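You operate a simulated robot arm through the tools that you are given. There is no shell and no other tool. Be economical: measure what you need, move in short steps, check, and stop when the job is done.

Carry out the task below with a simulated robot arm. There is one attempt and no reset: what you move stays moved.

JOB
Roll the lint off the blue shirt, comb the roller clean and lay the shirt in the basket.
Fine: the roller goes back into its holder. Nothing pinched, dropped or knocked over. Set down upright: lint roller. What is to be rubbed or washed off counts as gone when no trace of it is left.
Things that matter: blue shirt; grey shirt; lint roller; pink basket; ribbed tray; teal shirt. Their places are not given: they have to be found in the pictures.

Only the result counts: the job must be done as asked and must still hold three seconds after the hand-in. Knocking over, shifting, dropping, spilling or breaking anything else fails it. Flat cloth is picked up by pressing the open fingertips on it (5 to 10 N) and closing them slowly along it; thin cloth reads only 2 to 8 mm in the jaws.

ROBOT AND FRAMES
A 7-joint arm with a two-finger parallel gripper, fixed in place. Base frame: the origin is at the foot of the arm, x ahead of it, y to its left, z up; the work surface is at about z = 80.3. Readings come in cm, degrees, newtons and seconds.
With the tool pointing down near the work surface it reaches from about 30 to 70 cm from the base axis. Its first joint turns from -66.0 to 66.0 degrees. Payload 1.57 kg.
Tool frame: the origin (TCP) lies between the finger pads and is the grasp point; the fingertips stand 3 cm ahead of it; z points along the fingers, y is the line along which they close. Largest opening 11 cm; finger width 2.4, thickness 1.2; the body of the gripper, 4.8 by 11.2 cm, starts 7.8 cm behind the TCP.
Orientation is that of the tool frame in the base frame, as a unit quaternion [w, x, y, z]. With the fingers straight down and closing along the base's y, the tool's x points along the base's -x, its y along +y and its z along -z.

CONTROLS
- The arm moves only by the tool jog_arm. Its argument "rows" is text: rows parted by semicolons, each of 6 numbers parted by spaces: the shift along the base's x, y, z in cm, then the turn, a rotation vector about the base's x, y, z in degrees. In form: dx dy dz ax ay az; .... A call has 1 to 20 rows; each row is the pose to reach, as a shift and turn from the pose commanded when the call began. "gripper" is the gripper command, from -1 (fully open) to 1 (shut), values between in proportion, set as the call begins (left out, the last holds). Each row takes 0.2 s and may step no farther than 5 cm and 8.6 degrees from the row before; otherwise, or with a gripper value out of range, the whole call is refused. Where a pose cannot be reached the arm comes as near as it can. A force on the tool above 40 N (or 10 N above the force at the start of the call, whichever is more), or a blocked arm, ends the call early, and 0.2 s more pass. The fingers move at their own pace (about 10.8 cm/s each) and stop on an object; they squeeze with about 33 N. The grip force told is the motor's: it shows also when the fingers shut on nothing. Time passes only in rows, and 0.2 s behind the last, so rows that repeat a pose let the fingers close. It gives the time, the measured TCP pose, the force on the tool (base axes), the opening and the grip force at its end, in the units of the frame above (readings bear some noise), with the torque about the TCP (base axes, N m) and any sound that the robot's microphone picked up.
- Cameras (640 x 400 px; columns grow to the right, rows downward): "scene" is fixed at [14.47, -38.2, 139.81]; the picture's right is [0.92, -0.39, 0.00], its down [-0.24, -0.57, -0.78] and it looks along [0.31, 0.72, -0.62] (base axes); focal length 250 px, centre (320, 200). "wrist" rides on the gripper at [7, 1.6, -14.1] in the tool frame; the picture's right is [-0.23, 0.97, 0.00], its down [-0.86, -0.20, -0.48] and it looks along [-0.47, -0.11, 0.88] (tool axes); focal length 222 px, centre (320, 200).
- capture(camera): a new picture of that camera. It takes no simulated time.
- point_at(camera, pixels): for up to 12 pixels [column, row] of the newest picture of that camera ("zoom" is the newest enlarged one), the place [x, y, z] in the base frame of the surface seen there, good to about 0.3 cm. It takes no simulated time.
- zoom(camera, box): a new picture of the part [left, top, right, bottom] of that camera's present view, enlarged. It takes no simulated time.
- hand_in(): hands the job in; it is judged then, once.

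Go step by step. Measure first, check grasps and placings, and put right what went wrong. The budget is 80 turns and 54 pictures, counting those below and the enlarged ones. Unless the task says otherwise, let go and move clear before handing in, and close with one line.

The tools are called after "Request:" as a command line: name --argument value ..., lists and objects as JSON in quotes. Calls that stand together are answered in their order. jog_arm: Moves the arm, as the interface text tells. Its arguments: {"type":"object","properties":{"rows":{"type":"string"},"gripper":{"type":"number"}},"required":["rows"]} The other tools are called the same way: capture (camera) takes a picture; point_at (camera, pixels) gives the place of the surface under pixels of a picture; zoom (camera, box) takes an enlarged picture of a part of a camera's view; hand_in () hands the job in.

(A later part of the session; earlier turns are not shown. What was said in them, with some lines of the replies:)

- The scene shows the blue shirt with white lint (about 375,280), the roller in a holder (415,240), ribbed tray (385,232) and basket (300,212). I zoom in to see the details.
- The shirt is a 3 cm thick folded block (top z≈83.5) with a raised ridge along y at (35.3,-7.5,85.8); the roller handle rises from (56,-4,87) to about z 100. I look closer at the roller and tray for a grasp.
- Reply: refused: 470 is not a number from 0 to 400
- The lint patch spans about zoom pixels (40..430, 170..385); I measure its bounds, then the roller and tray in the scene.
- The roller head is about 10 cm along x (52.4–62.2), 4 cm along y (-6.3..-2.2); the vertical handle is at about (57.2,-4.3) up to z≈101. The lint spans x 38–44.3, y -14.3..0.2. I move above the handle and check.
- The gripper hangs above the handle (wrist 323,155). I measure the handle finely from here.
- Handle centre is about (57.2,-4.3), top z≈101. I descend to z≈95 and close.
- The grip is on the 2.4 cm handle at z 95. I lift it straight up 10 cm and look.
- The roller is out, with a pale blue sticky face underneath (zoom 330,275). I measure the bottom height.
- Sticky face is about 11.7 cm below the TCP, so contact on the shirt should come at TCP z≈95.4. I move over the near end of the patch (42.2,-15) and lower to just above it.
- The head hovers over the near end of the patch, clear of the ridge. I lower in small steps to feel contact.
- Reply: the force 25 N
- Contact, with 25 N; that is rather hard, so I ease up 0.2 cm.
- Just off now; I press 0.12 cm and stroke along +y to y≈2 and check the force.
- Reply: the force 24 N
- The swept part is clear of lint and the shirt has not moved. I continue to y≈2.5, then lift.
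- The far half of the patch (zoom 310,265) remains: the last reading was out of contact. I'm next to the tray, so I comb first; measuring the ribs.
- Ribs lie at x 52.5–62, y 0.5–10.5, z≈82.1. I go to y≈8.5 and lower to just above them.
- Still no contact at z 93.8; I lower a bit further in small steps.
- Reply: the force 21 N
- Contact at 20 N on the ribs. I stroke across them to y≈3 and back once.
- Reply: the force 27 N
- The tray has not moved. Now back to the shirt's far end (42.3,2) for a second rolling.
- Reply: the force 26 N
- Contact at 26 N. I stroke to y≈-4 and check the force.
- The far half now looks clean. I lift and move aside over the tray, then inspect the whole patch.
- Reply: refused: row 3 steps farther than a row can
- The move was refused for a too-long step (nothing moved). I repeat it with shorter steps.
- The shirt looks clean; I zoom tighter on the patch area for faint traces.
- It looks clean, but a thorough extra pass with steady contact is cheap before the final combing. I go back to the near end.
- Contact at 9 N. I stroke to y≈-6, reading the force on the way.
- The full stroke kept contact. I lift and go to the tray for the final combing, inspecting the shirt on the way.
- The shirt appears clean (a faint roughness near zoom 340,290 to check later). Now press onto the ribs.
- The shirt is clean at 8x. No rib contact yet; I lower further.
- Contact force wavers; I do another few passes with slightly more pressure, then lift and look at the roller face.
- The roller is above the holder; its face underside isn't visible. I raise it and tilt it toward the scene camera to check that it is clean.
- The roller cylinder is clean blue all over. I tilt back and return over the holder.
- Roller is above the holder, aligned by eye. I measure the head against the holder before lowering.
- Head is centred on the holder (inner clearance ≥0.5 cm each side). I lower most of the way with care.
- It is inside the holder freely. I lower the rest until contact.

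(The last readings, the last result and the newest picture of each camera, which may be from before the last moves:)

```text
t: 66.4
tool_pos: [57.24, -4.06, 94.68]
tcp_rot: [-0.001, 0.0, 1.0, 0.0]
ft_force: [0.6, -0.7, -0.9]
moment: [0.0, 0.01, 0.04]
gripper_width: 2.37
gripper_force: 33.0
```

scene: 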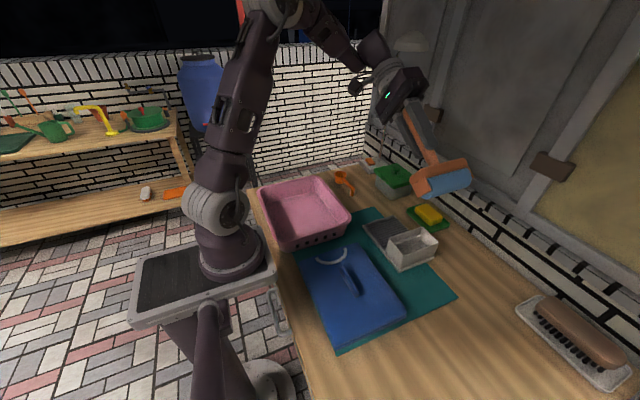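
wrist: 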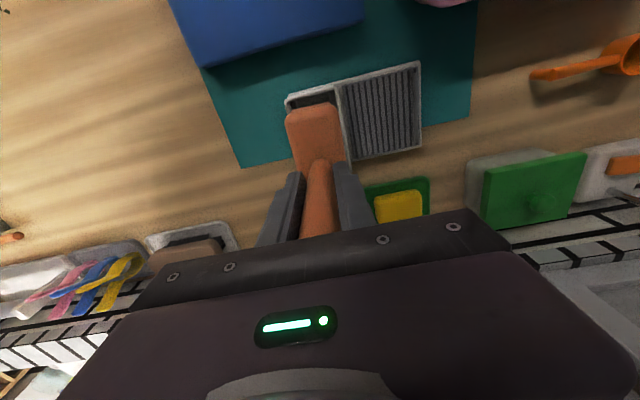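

Request:
jog_arm --rows "0 0 -0.08 0 0 0; 0 0 -0.15 0 0 0; 0 0 -0.15 0 0 0"

Request:
zoom --camera "scene" --box '[380, 190, 450, 270]'

```text
t: 67.2
tool_pos: [57.25, -4.09, 94.54]
tcp_rot: [0.0, 0.0, 1.0, -0.001]
ft_force: [-0.1, 1.0, -1.8]
moment: [0.01, 0.0, 0.02]
gripper_width: 2.35
gripper_force: 33.2
```

```text
5.00 times, centred on (415, 230) of scene
```

zoom: 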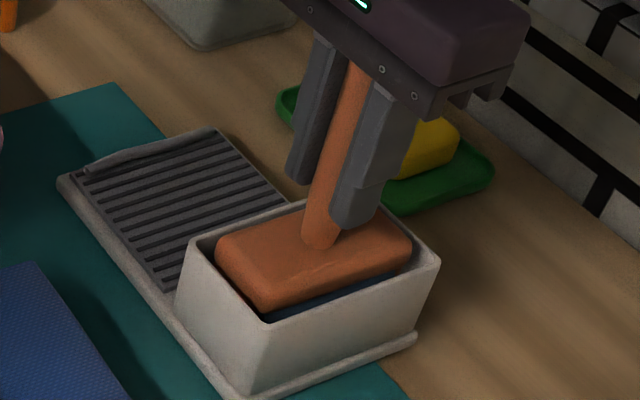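

Request:
point_at --camera "zoom" --pixels '[[270, 260], [370, 245], [235, 250], [400, 235], [290, 280]]'

Request:
jog_arm --rows "0 0 -0.08 0 0 0; 0 0 -0.15 0 0 0; 0 0 -0.15 0 0 0"

```text
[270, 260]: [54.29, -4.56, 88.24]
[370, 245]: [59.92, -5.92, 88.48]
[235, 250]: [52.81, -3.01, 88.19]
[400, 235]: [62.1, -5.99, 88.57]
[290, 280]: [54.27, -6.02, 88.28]
```

```text
t: 68.0
tool_pos: [57.19, -4.12, 94.32]
tcp_rot: [0.0, -0.001, 1.0, -0.001]
ft_force: [-0.2, -0.6, -1.3]
moment: [-0.02, -0.03, 0.01]
gripper_width: 2.37
gripper_force: 32.8
```

Head top was 88.3 versus 87.2 originally, so ~0.9 cm remains (the handle slid up in the grip). I lower on.

Request:
jog_arm --rows "0 0 -0.2 0 0 0; 0 0 -0.4 0 0 0; 0 0 -0.5 0 0 0; 0 0 -0.5 0 0 0"

Request:
jog_arm --rows "0 0 -0.1 0 0 0; 0 0 -0.2 0 0 0; 0 0 -0.2 0 0 0"

```text
t: 69.0
tool_pos: [57.2, -3.95, 93.83]
tcp_rot: [0.0, 0.0, 1.0, 0.0]
ft_force: [0.2, 0.0, -2.0]
moment: [0.0, 0.0, 0.01]
gripper_width: 2.39
gripper_force: 32.9
```

```text
t: 69.8
tool_pos: [57.29, -4.0, 93.61]
tcp_rot: [0.0, 0.001, 1.0, 0.0]
ft_force: [0.1, 0.1, -2.0]
moment: [0.0, -0.04, 0.01]
gripper_width: 2.36
gripper_force: 33.4
```

Request:
jog_arm --rows "0 0 -0.08 0 0 0; 0 0 -0.15 0 0 0; 0 0 -0.15 0 0 0"

Request:
zoom --camera "scene" --box '[380, 190, 450, 270]'

Request:
point_at --camera "zoom" --pixels '[[270, 270], [370, 255], [240, 255], [395, 243], [290, 285]]'

```text
t: 70.6
tool_pos: [57.31, -3.94, 93.7]
tcp_rot: [0.0, 0.0, 1.0, 0.0]
ft_force: [-1.3, -1.8, -1.5]
moment: [-0.18, 0.09, 0.09]
gripper_width: 2.35
gripper_force: 33.2
```

```text
5.00 times, centred on (415, 230) of scene
```

zoom: 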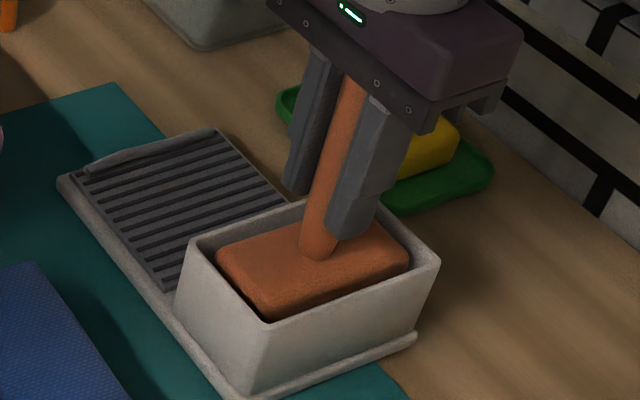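

```text
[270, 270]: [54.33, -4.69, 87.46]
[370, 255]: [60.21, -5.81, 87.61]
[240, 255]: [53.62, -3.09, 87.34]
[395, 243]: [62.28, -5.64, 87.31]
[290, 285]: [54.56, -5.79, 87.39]
```

Head top is at 87.4 (rest 87.2) with a first sign of contact; the handle top is close to the palm. I lower 0.1 and open.

Request:
jog_arm --rows "0 0 -0.1 0 0 0; 0 0 -0.1 0 0 0"

Request:
jog_arm --rows "0 0 0 0 0 0; 0 0 0 0 0 0; 0 0 0 0 0 0; 0 0 0 0 0 0; 0 0 0 0 0 0" --gripper -0.3

Request:
jog_arm --rows "0 0 2 0 0 0; 0 0 5 0 0 0; 0 0 9 0 0 0; 0 0 13 0 0 0; 0 0 13 0 0 0"

Request:
zoom --camera "scene" --box '[360, 170, 460, 270]'

```text
t: 71.2
tool_pos: [57.24, -4.06, 93.46]
tcp_rot: [0.001, 0.0, 1.0, 0.0]
ft_force: [-0.9, -2.8, 8.3]
moment: [-0.07, -0.31, 0.03]
gripper_width: 2.38
gripper_force: 33.2
```

```text
t: 72.4
tool_pos: [57.35, -3.93, 93.41]
tcp_rot: [0.0, -0.001, 1.0, 0.0]
ft_force: [-0.7, 0.3, -0.2]
moment: [0.03, 0.02, -0.01]
gripper_width: 7.15
gripper_force: 0.1
```

```text
t: 73.6
tool_pos: [57.25, -4.11, 106.91]
tcp_rot: [0.0, 0.0, 1.0, 0.0]
ft_force: [0.1, 0.4, -0.3]
moment: [0.01, 0.03, -0.02]
gripper_width: 7.13
gripper_force: 0.0
```

```text
4.00 times, centred on (410, 220) of scene
```

zoom: 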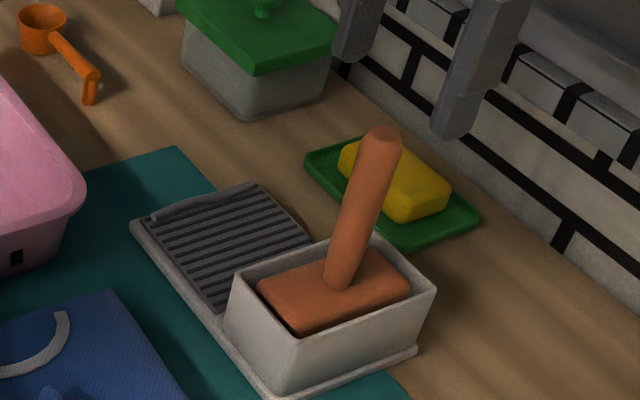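

The roller stands upright in its holder. Now I look at the basket and the ridge of the shirt.

Request:
zoom --camera "scene" --box '[245, 160, 365, 260]'

Request:
point_at --camera "scene" --pixels '[[259, 188], [312, 178], [348, 212], [287, 245], [270, 240], [300, 190], [325, 215], [280, 205], [290, 235], [340, 215], [313, 185], [276, 193]]'

Request:
zoom --camera "scene" --box '[290, 235, 420, 350]'

Request:
point_at --camera "scene" --pixels '[[340, 268], [345, 275], [350, 285], [356, 294], [353, 288], [300, 252], [345, 240], [405, 300], [330, 345], [358, 297]]'

```text
4.00 times, centred on (305, 210) of scene
```

zoom: 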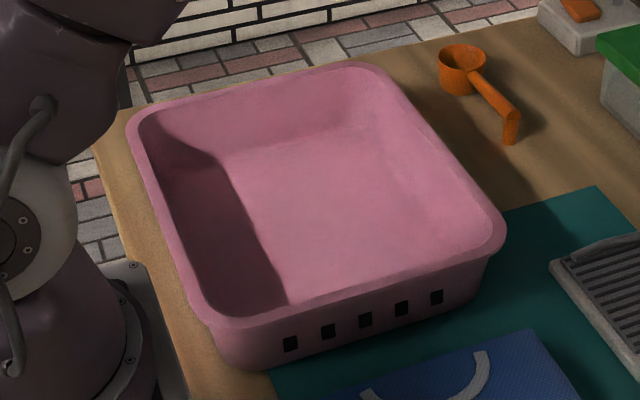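

```text
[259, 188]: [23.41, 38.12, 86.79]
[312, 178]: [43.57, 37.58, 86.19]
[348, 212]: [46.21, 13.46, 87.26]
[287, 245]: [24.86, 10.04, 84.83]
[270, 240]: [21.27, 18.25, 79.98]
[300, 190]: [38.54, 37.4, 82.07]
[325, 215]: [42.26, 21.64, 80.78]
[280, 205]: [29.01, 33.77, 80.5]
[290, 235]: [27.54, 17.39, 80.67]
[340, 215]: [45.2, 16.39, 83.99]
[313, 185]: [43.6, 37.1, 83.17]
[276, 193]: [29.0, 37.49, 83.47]
```

```text
3.48 times, centred on (355, 292) of scene
```

zoom: 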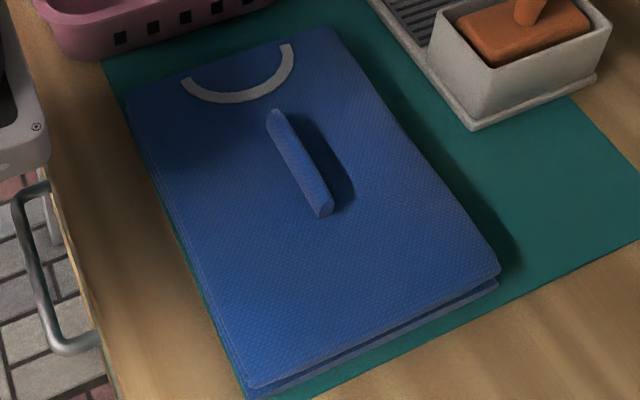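

```text
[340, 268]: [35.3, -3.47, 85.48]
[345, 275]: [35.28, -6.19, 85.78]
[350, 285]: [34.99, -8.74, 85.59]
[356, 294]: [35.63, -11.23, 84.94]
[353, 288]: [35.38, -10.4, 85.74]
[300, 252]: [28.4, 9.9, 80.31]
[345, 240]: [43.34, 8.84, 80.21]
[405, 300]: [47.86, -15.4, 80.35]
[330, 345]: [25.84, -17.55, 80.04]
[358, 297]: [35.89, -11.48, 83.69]
```

I measure the shirt corners and basket rim more exactly.

Request:
point_at --camera "zoom" --pixels '[[132, 105], [322, 34], [492, 268], [252, 382], [278, 118], [322, 208], [300, 160], [284, 130], [70, 55], [240, 10]]'

Request:
zoom --camera "scene" --box '[245, 160, 365, 260]'

Request:
point_at --camera "zoom" --pixels '[[132, 125], [365, 70], [500, 225], [225, 325], [160, 220], [250, 85], [440, 130], [370, 280], [285, 305], [470, 235], [175, 130], [350, 130]]'

```text
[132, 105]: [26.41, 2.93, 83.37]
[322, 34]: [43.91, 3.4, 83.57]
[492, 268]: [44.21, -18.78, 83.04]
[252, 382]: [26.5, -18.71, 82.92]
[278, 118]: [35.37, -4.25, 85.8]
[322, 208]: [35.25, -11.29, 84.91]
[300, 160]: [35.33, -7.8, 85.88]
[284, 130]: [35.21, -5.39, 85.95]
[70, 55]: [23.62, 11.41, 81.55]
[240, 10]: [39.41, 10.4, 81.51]
```

```text
4.00 times, centred on (305, 210) of scene
```

zoom: 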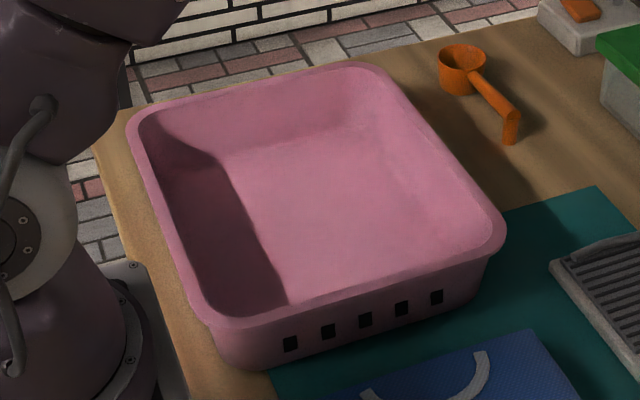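

```text
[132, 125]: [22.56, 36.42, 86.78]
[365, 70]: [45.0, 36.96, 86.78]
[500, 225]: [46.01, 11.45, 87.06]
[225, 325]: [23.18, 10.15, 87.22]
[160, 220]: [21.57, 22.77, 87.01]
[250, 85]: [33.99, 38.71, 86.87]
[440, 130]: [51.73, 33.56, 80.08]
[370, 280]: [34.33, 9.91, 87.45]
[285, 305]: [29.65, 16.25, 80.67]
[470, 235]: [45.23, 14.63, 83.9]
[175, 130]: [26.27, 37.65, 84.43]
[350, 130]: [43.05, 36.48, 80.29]
```

Shirt is x 26–44.5, y -19–3.5, its ridge centre (35.3,-7.5) near its middle; basket opening centres on about (34.5,24.5), rim z 87. I move over the ridge, turning the tool 90° so it closes along x.

Request:
jog_arm --rows "-4 -0.6 1 0 0 0; -8 -1.2 1 0 0 8.2; -12 -1.8 0 0 0 16.4; -16 -2.4 -1 0 0 24.6; -20 -3 -3 0 0 32.8; -22 -3.4 -5 0 0 41; -22 -3.4 -7 0 0 49.2; -22 -3.4 -7 0 0 57.4; -22 -3.4 -7 0 0 65.6; -22 -3.4 -7 0 0 73.8; -22 -3.4 -7 0 0 82; -22 -3.4 -7 0 0 90; -22 -3.4 -7 0 0 90" --gripper 0.2

Request:
capture --camera "wrist"

Request:
zoom --camera "scene" --box '[260, 170, 440, 330]'

```text
t: 76.4
tool_pos: [35.31, -7.5, 99.64]
tcp_rot: [0.001, 0.708, -0.707, 0.0]
ft_force: [-0.3, 0.3, -0.7]
moment: [-0.02, 0.03, -0.05]
gripper_width: 4.41
gripper_force: 0.1
```

```text
17 pictures are left
```

wrist: 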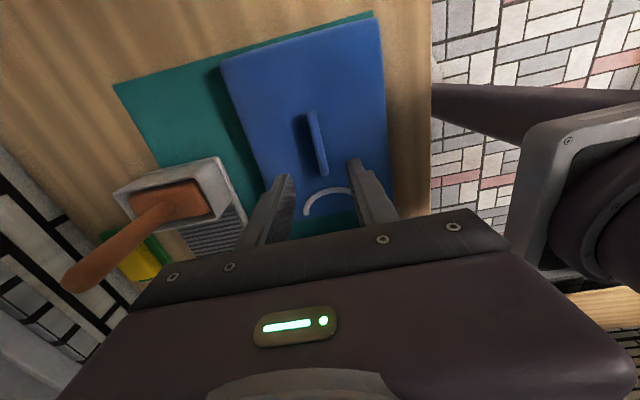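

```text
2.50 times, centred on (350, 250) of scene
```

zoom: 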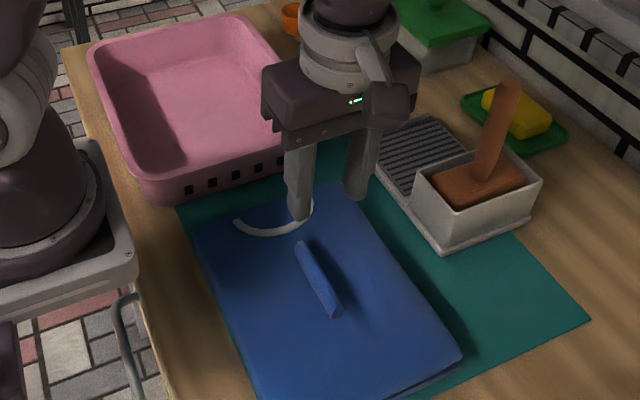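

Fingers straddle the ridge in x. I descend to tips just above the cloth.

Request:
jog_arm --rows "0 0 -4 0 0 0; 0 0 -8 0 0 0; 0 0 -11 0 0 0; 0 0 -12.4 0 0 0; 0 0 -12.4 0 0 0"

Request:
capture --camera "wrist"

Request:
zoom --camera "scene" --box '[300, 220, 400, 320]'

```text
t: 77.6
tool_pos: [35.2, -7.42, 87.21]
tcp_rot: [0.0, 0.707, -0.707, 0.0]
ft_force: [0.3, -0.4, 0.1]
moment: [-0.04, 0.02, 0.01]
gripper_width: 4.4
gripper_force: 0.0
```

```text
15 pictures are left
```

wrist: 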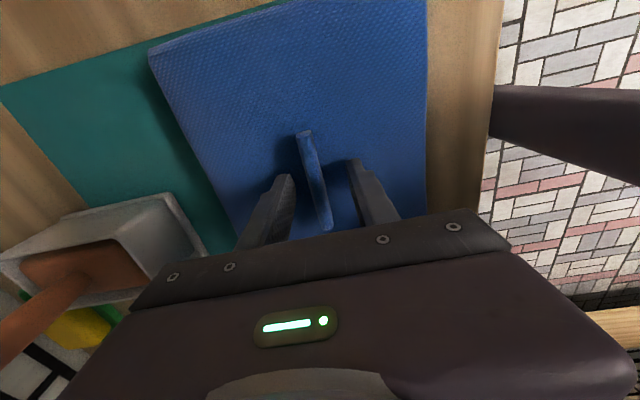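

```text
4.00 times, centred on (350, 270) of scene
```

zoom: 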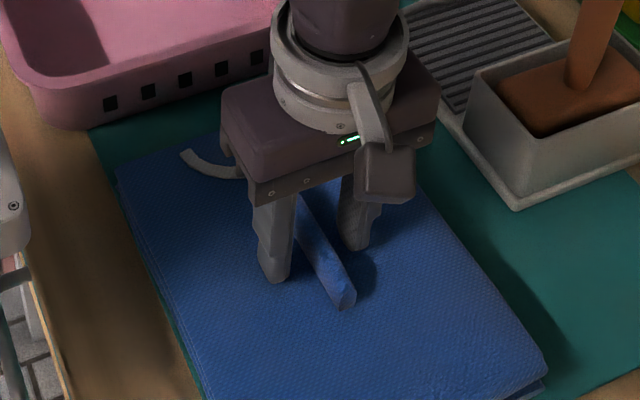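

The ridge lies between the fingers. I lower 0.3 cm and close.

Request:
jog_arm --rows "0 0 -0.15 0 0 0; 0 0 -0.3 0 0 0; 0 0 -0.3 0 0 0"

Request:
jog_arm --rows "0 0 0 0 0 0; 0 0 0 0 0 0; 0 0 0 0 0 0; 0 0 0 0 0 0; 0 0 0 0 0 0; 0 0 0 0 0 0" --gripper 1

```text
t: 78.4
tool_pos: [35.16, -7.58, 86.77]
tcp_rot: [0.0, -0.707, 0.707, 0.0]
ft_force: [-0.1, -0.1, -0.2]
moment: [0.0, -0.04, 0.03]
gripper_width: 4.4
gripper_force: 0.0
```

```text
t: 79.8
tool_pos: [35.3, -7.51, 86.84]
tcp_rot: [0.0, -0.707, 0.707, 0.0]
ft_force: [2.5, -0.5, 3.9]
moment: [0.03, -0.01, -0.13]
gripper_width: 1.14
gripper_force: 29.1
```

The ridge is held (1.14 cm, 29 N). I lift 3 cm and check.

Request:
jog_arm --rows "0 0 0.5 0 0 0; 0 0 1 0 0 0; 0 0 2 0 0 0; 0 0 3 0 0 0; 0 0 3 0 0 0"

Request:
zoom --camera "scene" --box '[270, 200, 430, 360]'

```text
t: 81.0
tool_pos: [35.33, -7.44, 89.93]
tcp_rot: [0.0, -0.707, 0.707, -0.001]
ft_force: [0.3, -0.2, -1.5]
moment: [0.01, -0.02, -0.02]
gripper_width: 1.14
gripper_force: 29.3
```

```text
2.50 times, centred on (350, 280) of scene
```

zoom: 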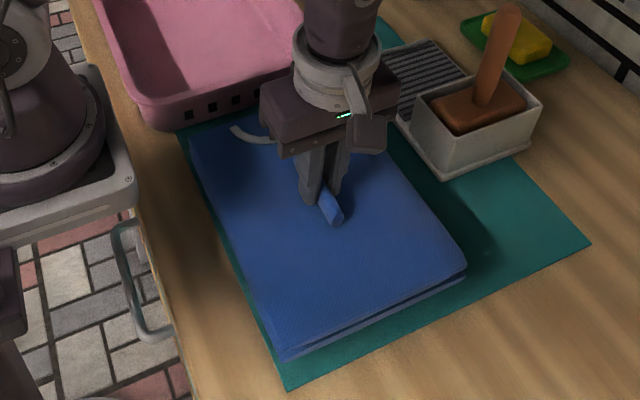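

The shirt lifts level and whole. I measure the basket's rim and floor edges more precisely before carrying.

Request:
capture --camera "scene"

Request:
point_at --camera "scene" --pixels '[[332, 196], [334, 196], [330, 197], [327, 200], [273, 215], [276, 215], [265, 215], [310, 236], [305, 236], [300, 232], [262, 205], [285, 185]]'

```text
12 pictures are left
```

scene: 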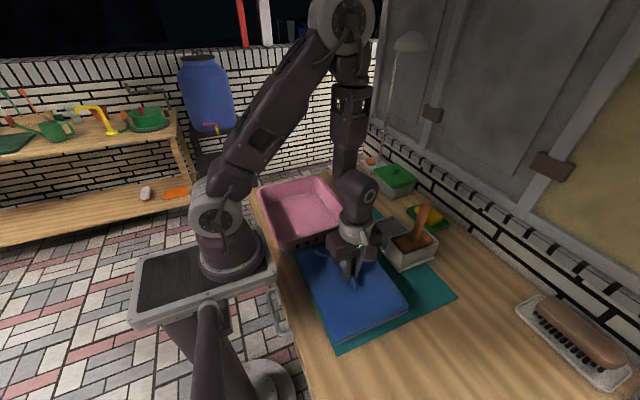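

```text
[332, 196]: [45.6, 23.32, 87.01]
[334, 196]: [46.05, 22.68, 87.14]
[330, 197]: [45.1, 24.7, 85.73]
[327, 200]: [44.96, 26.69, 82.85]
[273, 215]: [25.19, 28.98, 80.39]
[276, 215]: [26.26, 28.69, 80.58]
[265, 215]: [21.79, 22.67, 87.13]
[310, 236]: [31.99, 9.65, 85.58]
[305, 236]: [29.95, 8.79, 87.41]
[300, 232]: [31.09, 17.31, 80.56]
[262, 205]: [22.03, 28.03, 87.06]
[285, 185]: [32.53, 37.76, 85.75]
```

Basket inner opening is about x 23–45.3, y 10.8–37.5, centre (34.2,24.2). I raise to TCP z 99 and carry the shirt over the basket.

Request:
jog_arm --rows "0 0 2 0 0 0; 0 0 4 0 0 0; 0 0 6 0 0 0; 0 0 8 0 0 0; 0 0 9.5 0 0 0; 0 2 9.5 0 0 0; 0 5 9.5 0 0 0; -0.2 8 9.5 0 0 0; -0.4 11 9.5 0 0 0; -0.5 14 9.5 0 0 0; -0.6 17 9.5 0 0 0; -0.7 20 9.5 0 0 0; -0.8 23 9.5 0 0 0; -0.9 26 9.5 0 0 0; -1 29 9.5 0 0 0; -1.1 31 9.5 0 0 0; -1.1 32 9.5 0 0 0; -1.1 32 9.5 0 0 0"

Request:
zoom --camera "scene" --box '[220, 130, 400, 290]'

Request:
capture --camera "wrist"

```text
t: 84.8
tool_pos: [34.05, 24.76, 98.96]
tcp_rot: [0.0, -0.707, 0.707, 0.0]
ft_force: [0.1, -0.2, -1.7]
moment: [-0.01, 0.01, -0.01]
gripper_width: 1.16
gripper_force: 28.7
```

```text
2.50 times, centred on (310, 210) of scene
```

zoom: 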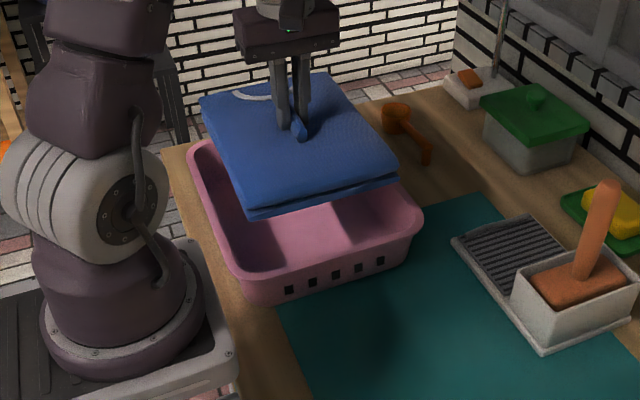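

```text
10 pictures are left
```

wrist: 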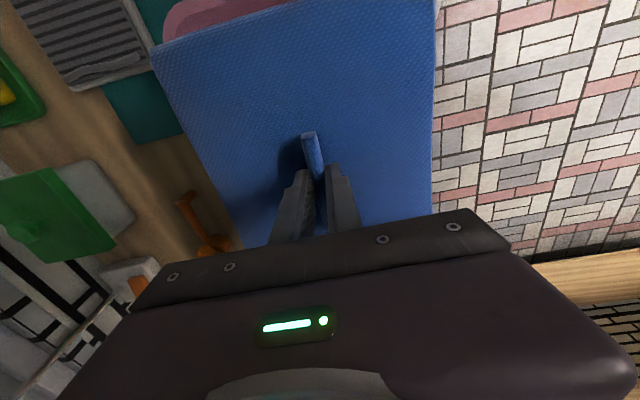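

The shirt hangs level over the basket. I measure its corners to check centring.

Request:
point_at --camera "zoom" --pixels '[[247, 208], [393, 176], [206, 102], [330, 75], [320, 192], [225, 155], [240, 275], [415, 225], [330, 262], [205, 190]]'

```text
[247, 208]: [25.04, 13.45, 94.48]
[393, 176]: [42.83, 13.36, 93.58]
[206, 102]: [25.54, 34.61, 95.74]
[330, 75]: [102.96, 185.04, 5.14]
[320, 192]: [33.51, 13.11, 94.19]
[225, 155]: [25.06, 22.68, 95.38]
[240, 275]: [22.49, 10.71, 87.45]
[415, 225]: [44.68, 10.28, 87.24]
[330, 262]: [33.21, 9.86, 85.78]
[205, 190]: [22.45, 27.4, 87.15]
```

Shirt x 25–43.3, y 13.1–35 is centred in the basket. I lower it to just above the floor.

Request:
jog_arm --rows "0 0 -2 0 0 0; 0 0 -4 0 0 0; 0 0 -6 0 0 0; 0 0 -8 0 0 0; 0 0 -9.5 0 0 0; 0 0 -10.7 0 0 0; 0 0 -11.2 0 0 0; 0 0 -11.2 0 0 0"

Request:
zoom --camera "scene" --box '[230, 150, 380, 270]'

```text
t: 86.6
tool_pos: [34.3, 24.42, 88.18]
tcp_rot: [0.0, -0.707, 0.708, 0.0]
ft_force: [0.2, -0.1, -0.4]
moment: [0.0, 0.0, -0.01]
gripper_width: 1.16
gripper_force: 28.5
```

```text
3.33 times, centred on (305, 210) of scene
```

zoom: 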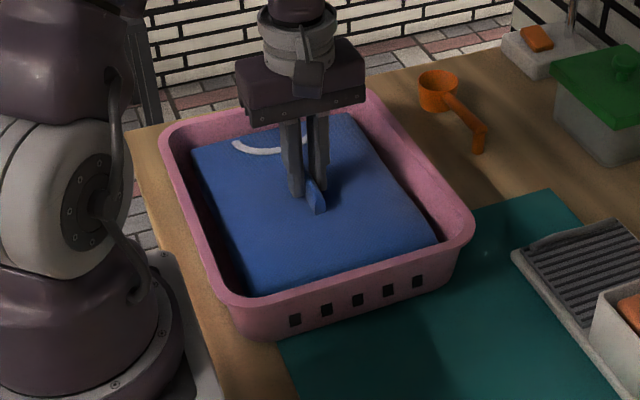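

It fits in the basket cleanly. I lower the last centimetre, watching the force.

Request:
jog_arm --rows "0 0 -0.3 0 0 0; 0 0 -0.5 0 0 0; 0 0 -0.7 0 0 0; 0 0 -0.7 0 0 0"

Request:
jog_arm --rows "0 0 -0.1 0 0 0; 0 0 -0.2 0 0 0; 0 0 -0.2 0 0 0"

```text
t: 87.6
tool_pos: [34.24, 24.57, 87.31]
tcp_rot: [0.001, -0.707, 0.707, 0.0]
ft_force: [-0.8, -1.0, -1.3]
moment: [0.0, 0.01, -0.02]
gripper_width: 1.13
gripper_force: 28.6
```

```text
t: 88.4
tool_pos: [34.22, 24.59, 87.1]
tcp_rot: [0.001, -0.707, 0.707, 0.0]
ft_force: [-0.7, -1.5, 3.1]
moment: [-0.35, 0.0, -0.06]
gripper_width: 1.13
gripper_force: 28.7
```

Contact with the basket floor at z 87.1. I open partway and rise.

Request:
jog_arm --rows "0 0 0 0 0 0; 0 0 0 0 0 0; 0 0 0 0 0 0; 0 0 0 0 0 0" --gripper 0.3

Request:
jog_arm --rows "0 0 1 0 0 0; 0 0 4 0 0 0; 0 0 8 0 0 0; 0 0 12 0 0 0; 0 -4 16 0 0 0; 2 -8 18 0 0 0; 4 -12 20 0 0 0; 6 -16 22 0 0 0; 8 -19 24 0 0 0; 8 -19 24 0 0 0"

Request:
capture --camera "scene"

Request:
zoom --camera "scene" --box '[240, 160, 460, 320]'

```text
t: 89.4
tool_pos: [34.12, 24.57, 87.23]
tcp_rot: [0.0, -0.707, 0.707, 0.0]
ft_force: [-0.3, 0.6, 0.4]
moment: [0.01, -0.01, -0.01]
gripper_width: 3.87
gripper_force: 0.1
```

```text
refused: row 5 steps farther than a row can; nothing moved
```

```text
8 pictures are left
```

scene: 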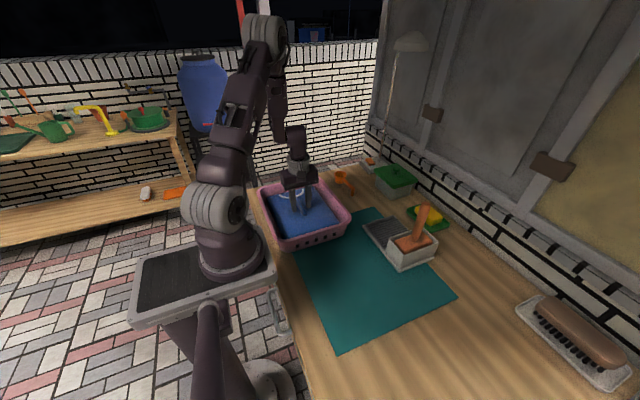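

```text
2.50 times, centred on (350, 240) of scene
```

zoom: 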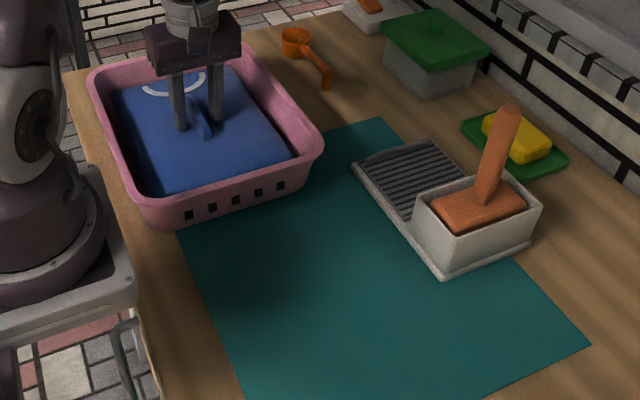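

The gripper is open and the shirt rests in the basket; the retreat was refused for step size. I rise with smaller steps.

Request:
jog_arm --rows "0 0 1 0 0 0; 0 0 4 0 0 0; 0 0 8 0 0 0; 0 0 12 0 0 0; 0 -2 15 0 0 0; 1 -5 17 0 0 0; 2 -8 19 0 0 0; 3 -11 21 0 0 0; 4 -14 22 0 0 0; 5 -17 22 0 0 0; 5 -17 22 0 0 0"

Request:
zoom --camera "scene" --box '[240, 160, 460, 320]'

```text
t: 91.8
tool_pos: [39.16, 7.45, 108.88]
tcp_rot: [0.0, -0.707, 0.707, 0.0]
ft_force: [-0.1, -0.8, 0.6]
moment: [0.06, 0.0, 0.02]
gripper_width: 3.87
gripper_force: 0.1
```

```text
2.50 times, centred on (350, 240) of scene
```

zoom: 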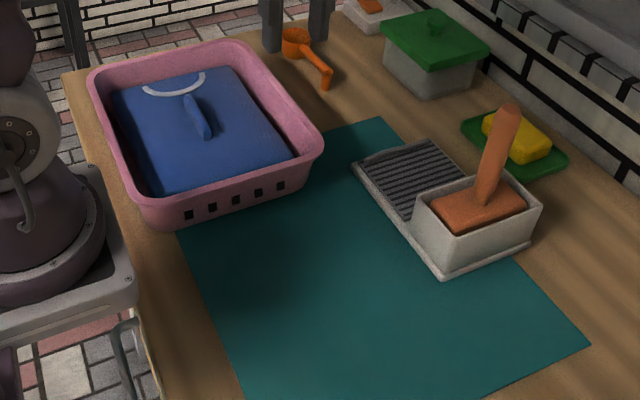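

The clean shirt lies flat in the basket (zoom 200,130), the roller stands upright in its holder (490,180), and the arm is clear. I hand in.

Request:
hand_in

```text
The job is handed in.
```

I rolled the lint off the blue shirt, combed the roller clean and put it back upright in its holder. The shirt now lies flat in the pink basket, and the job is handed in.
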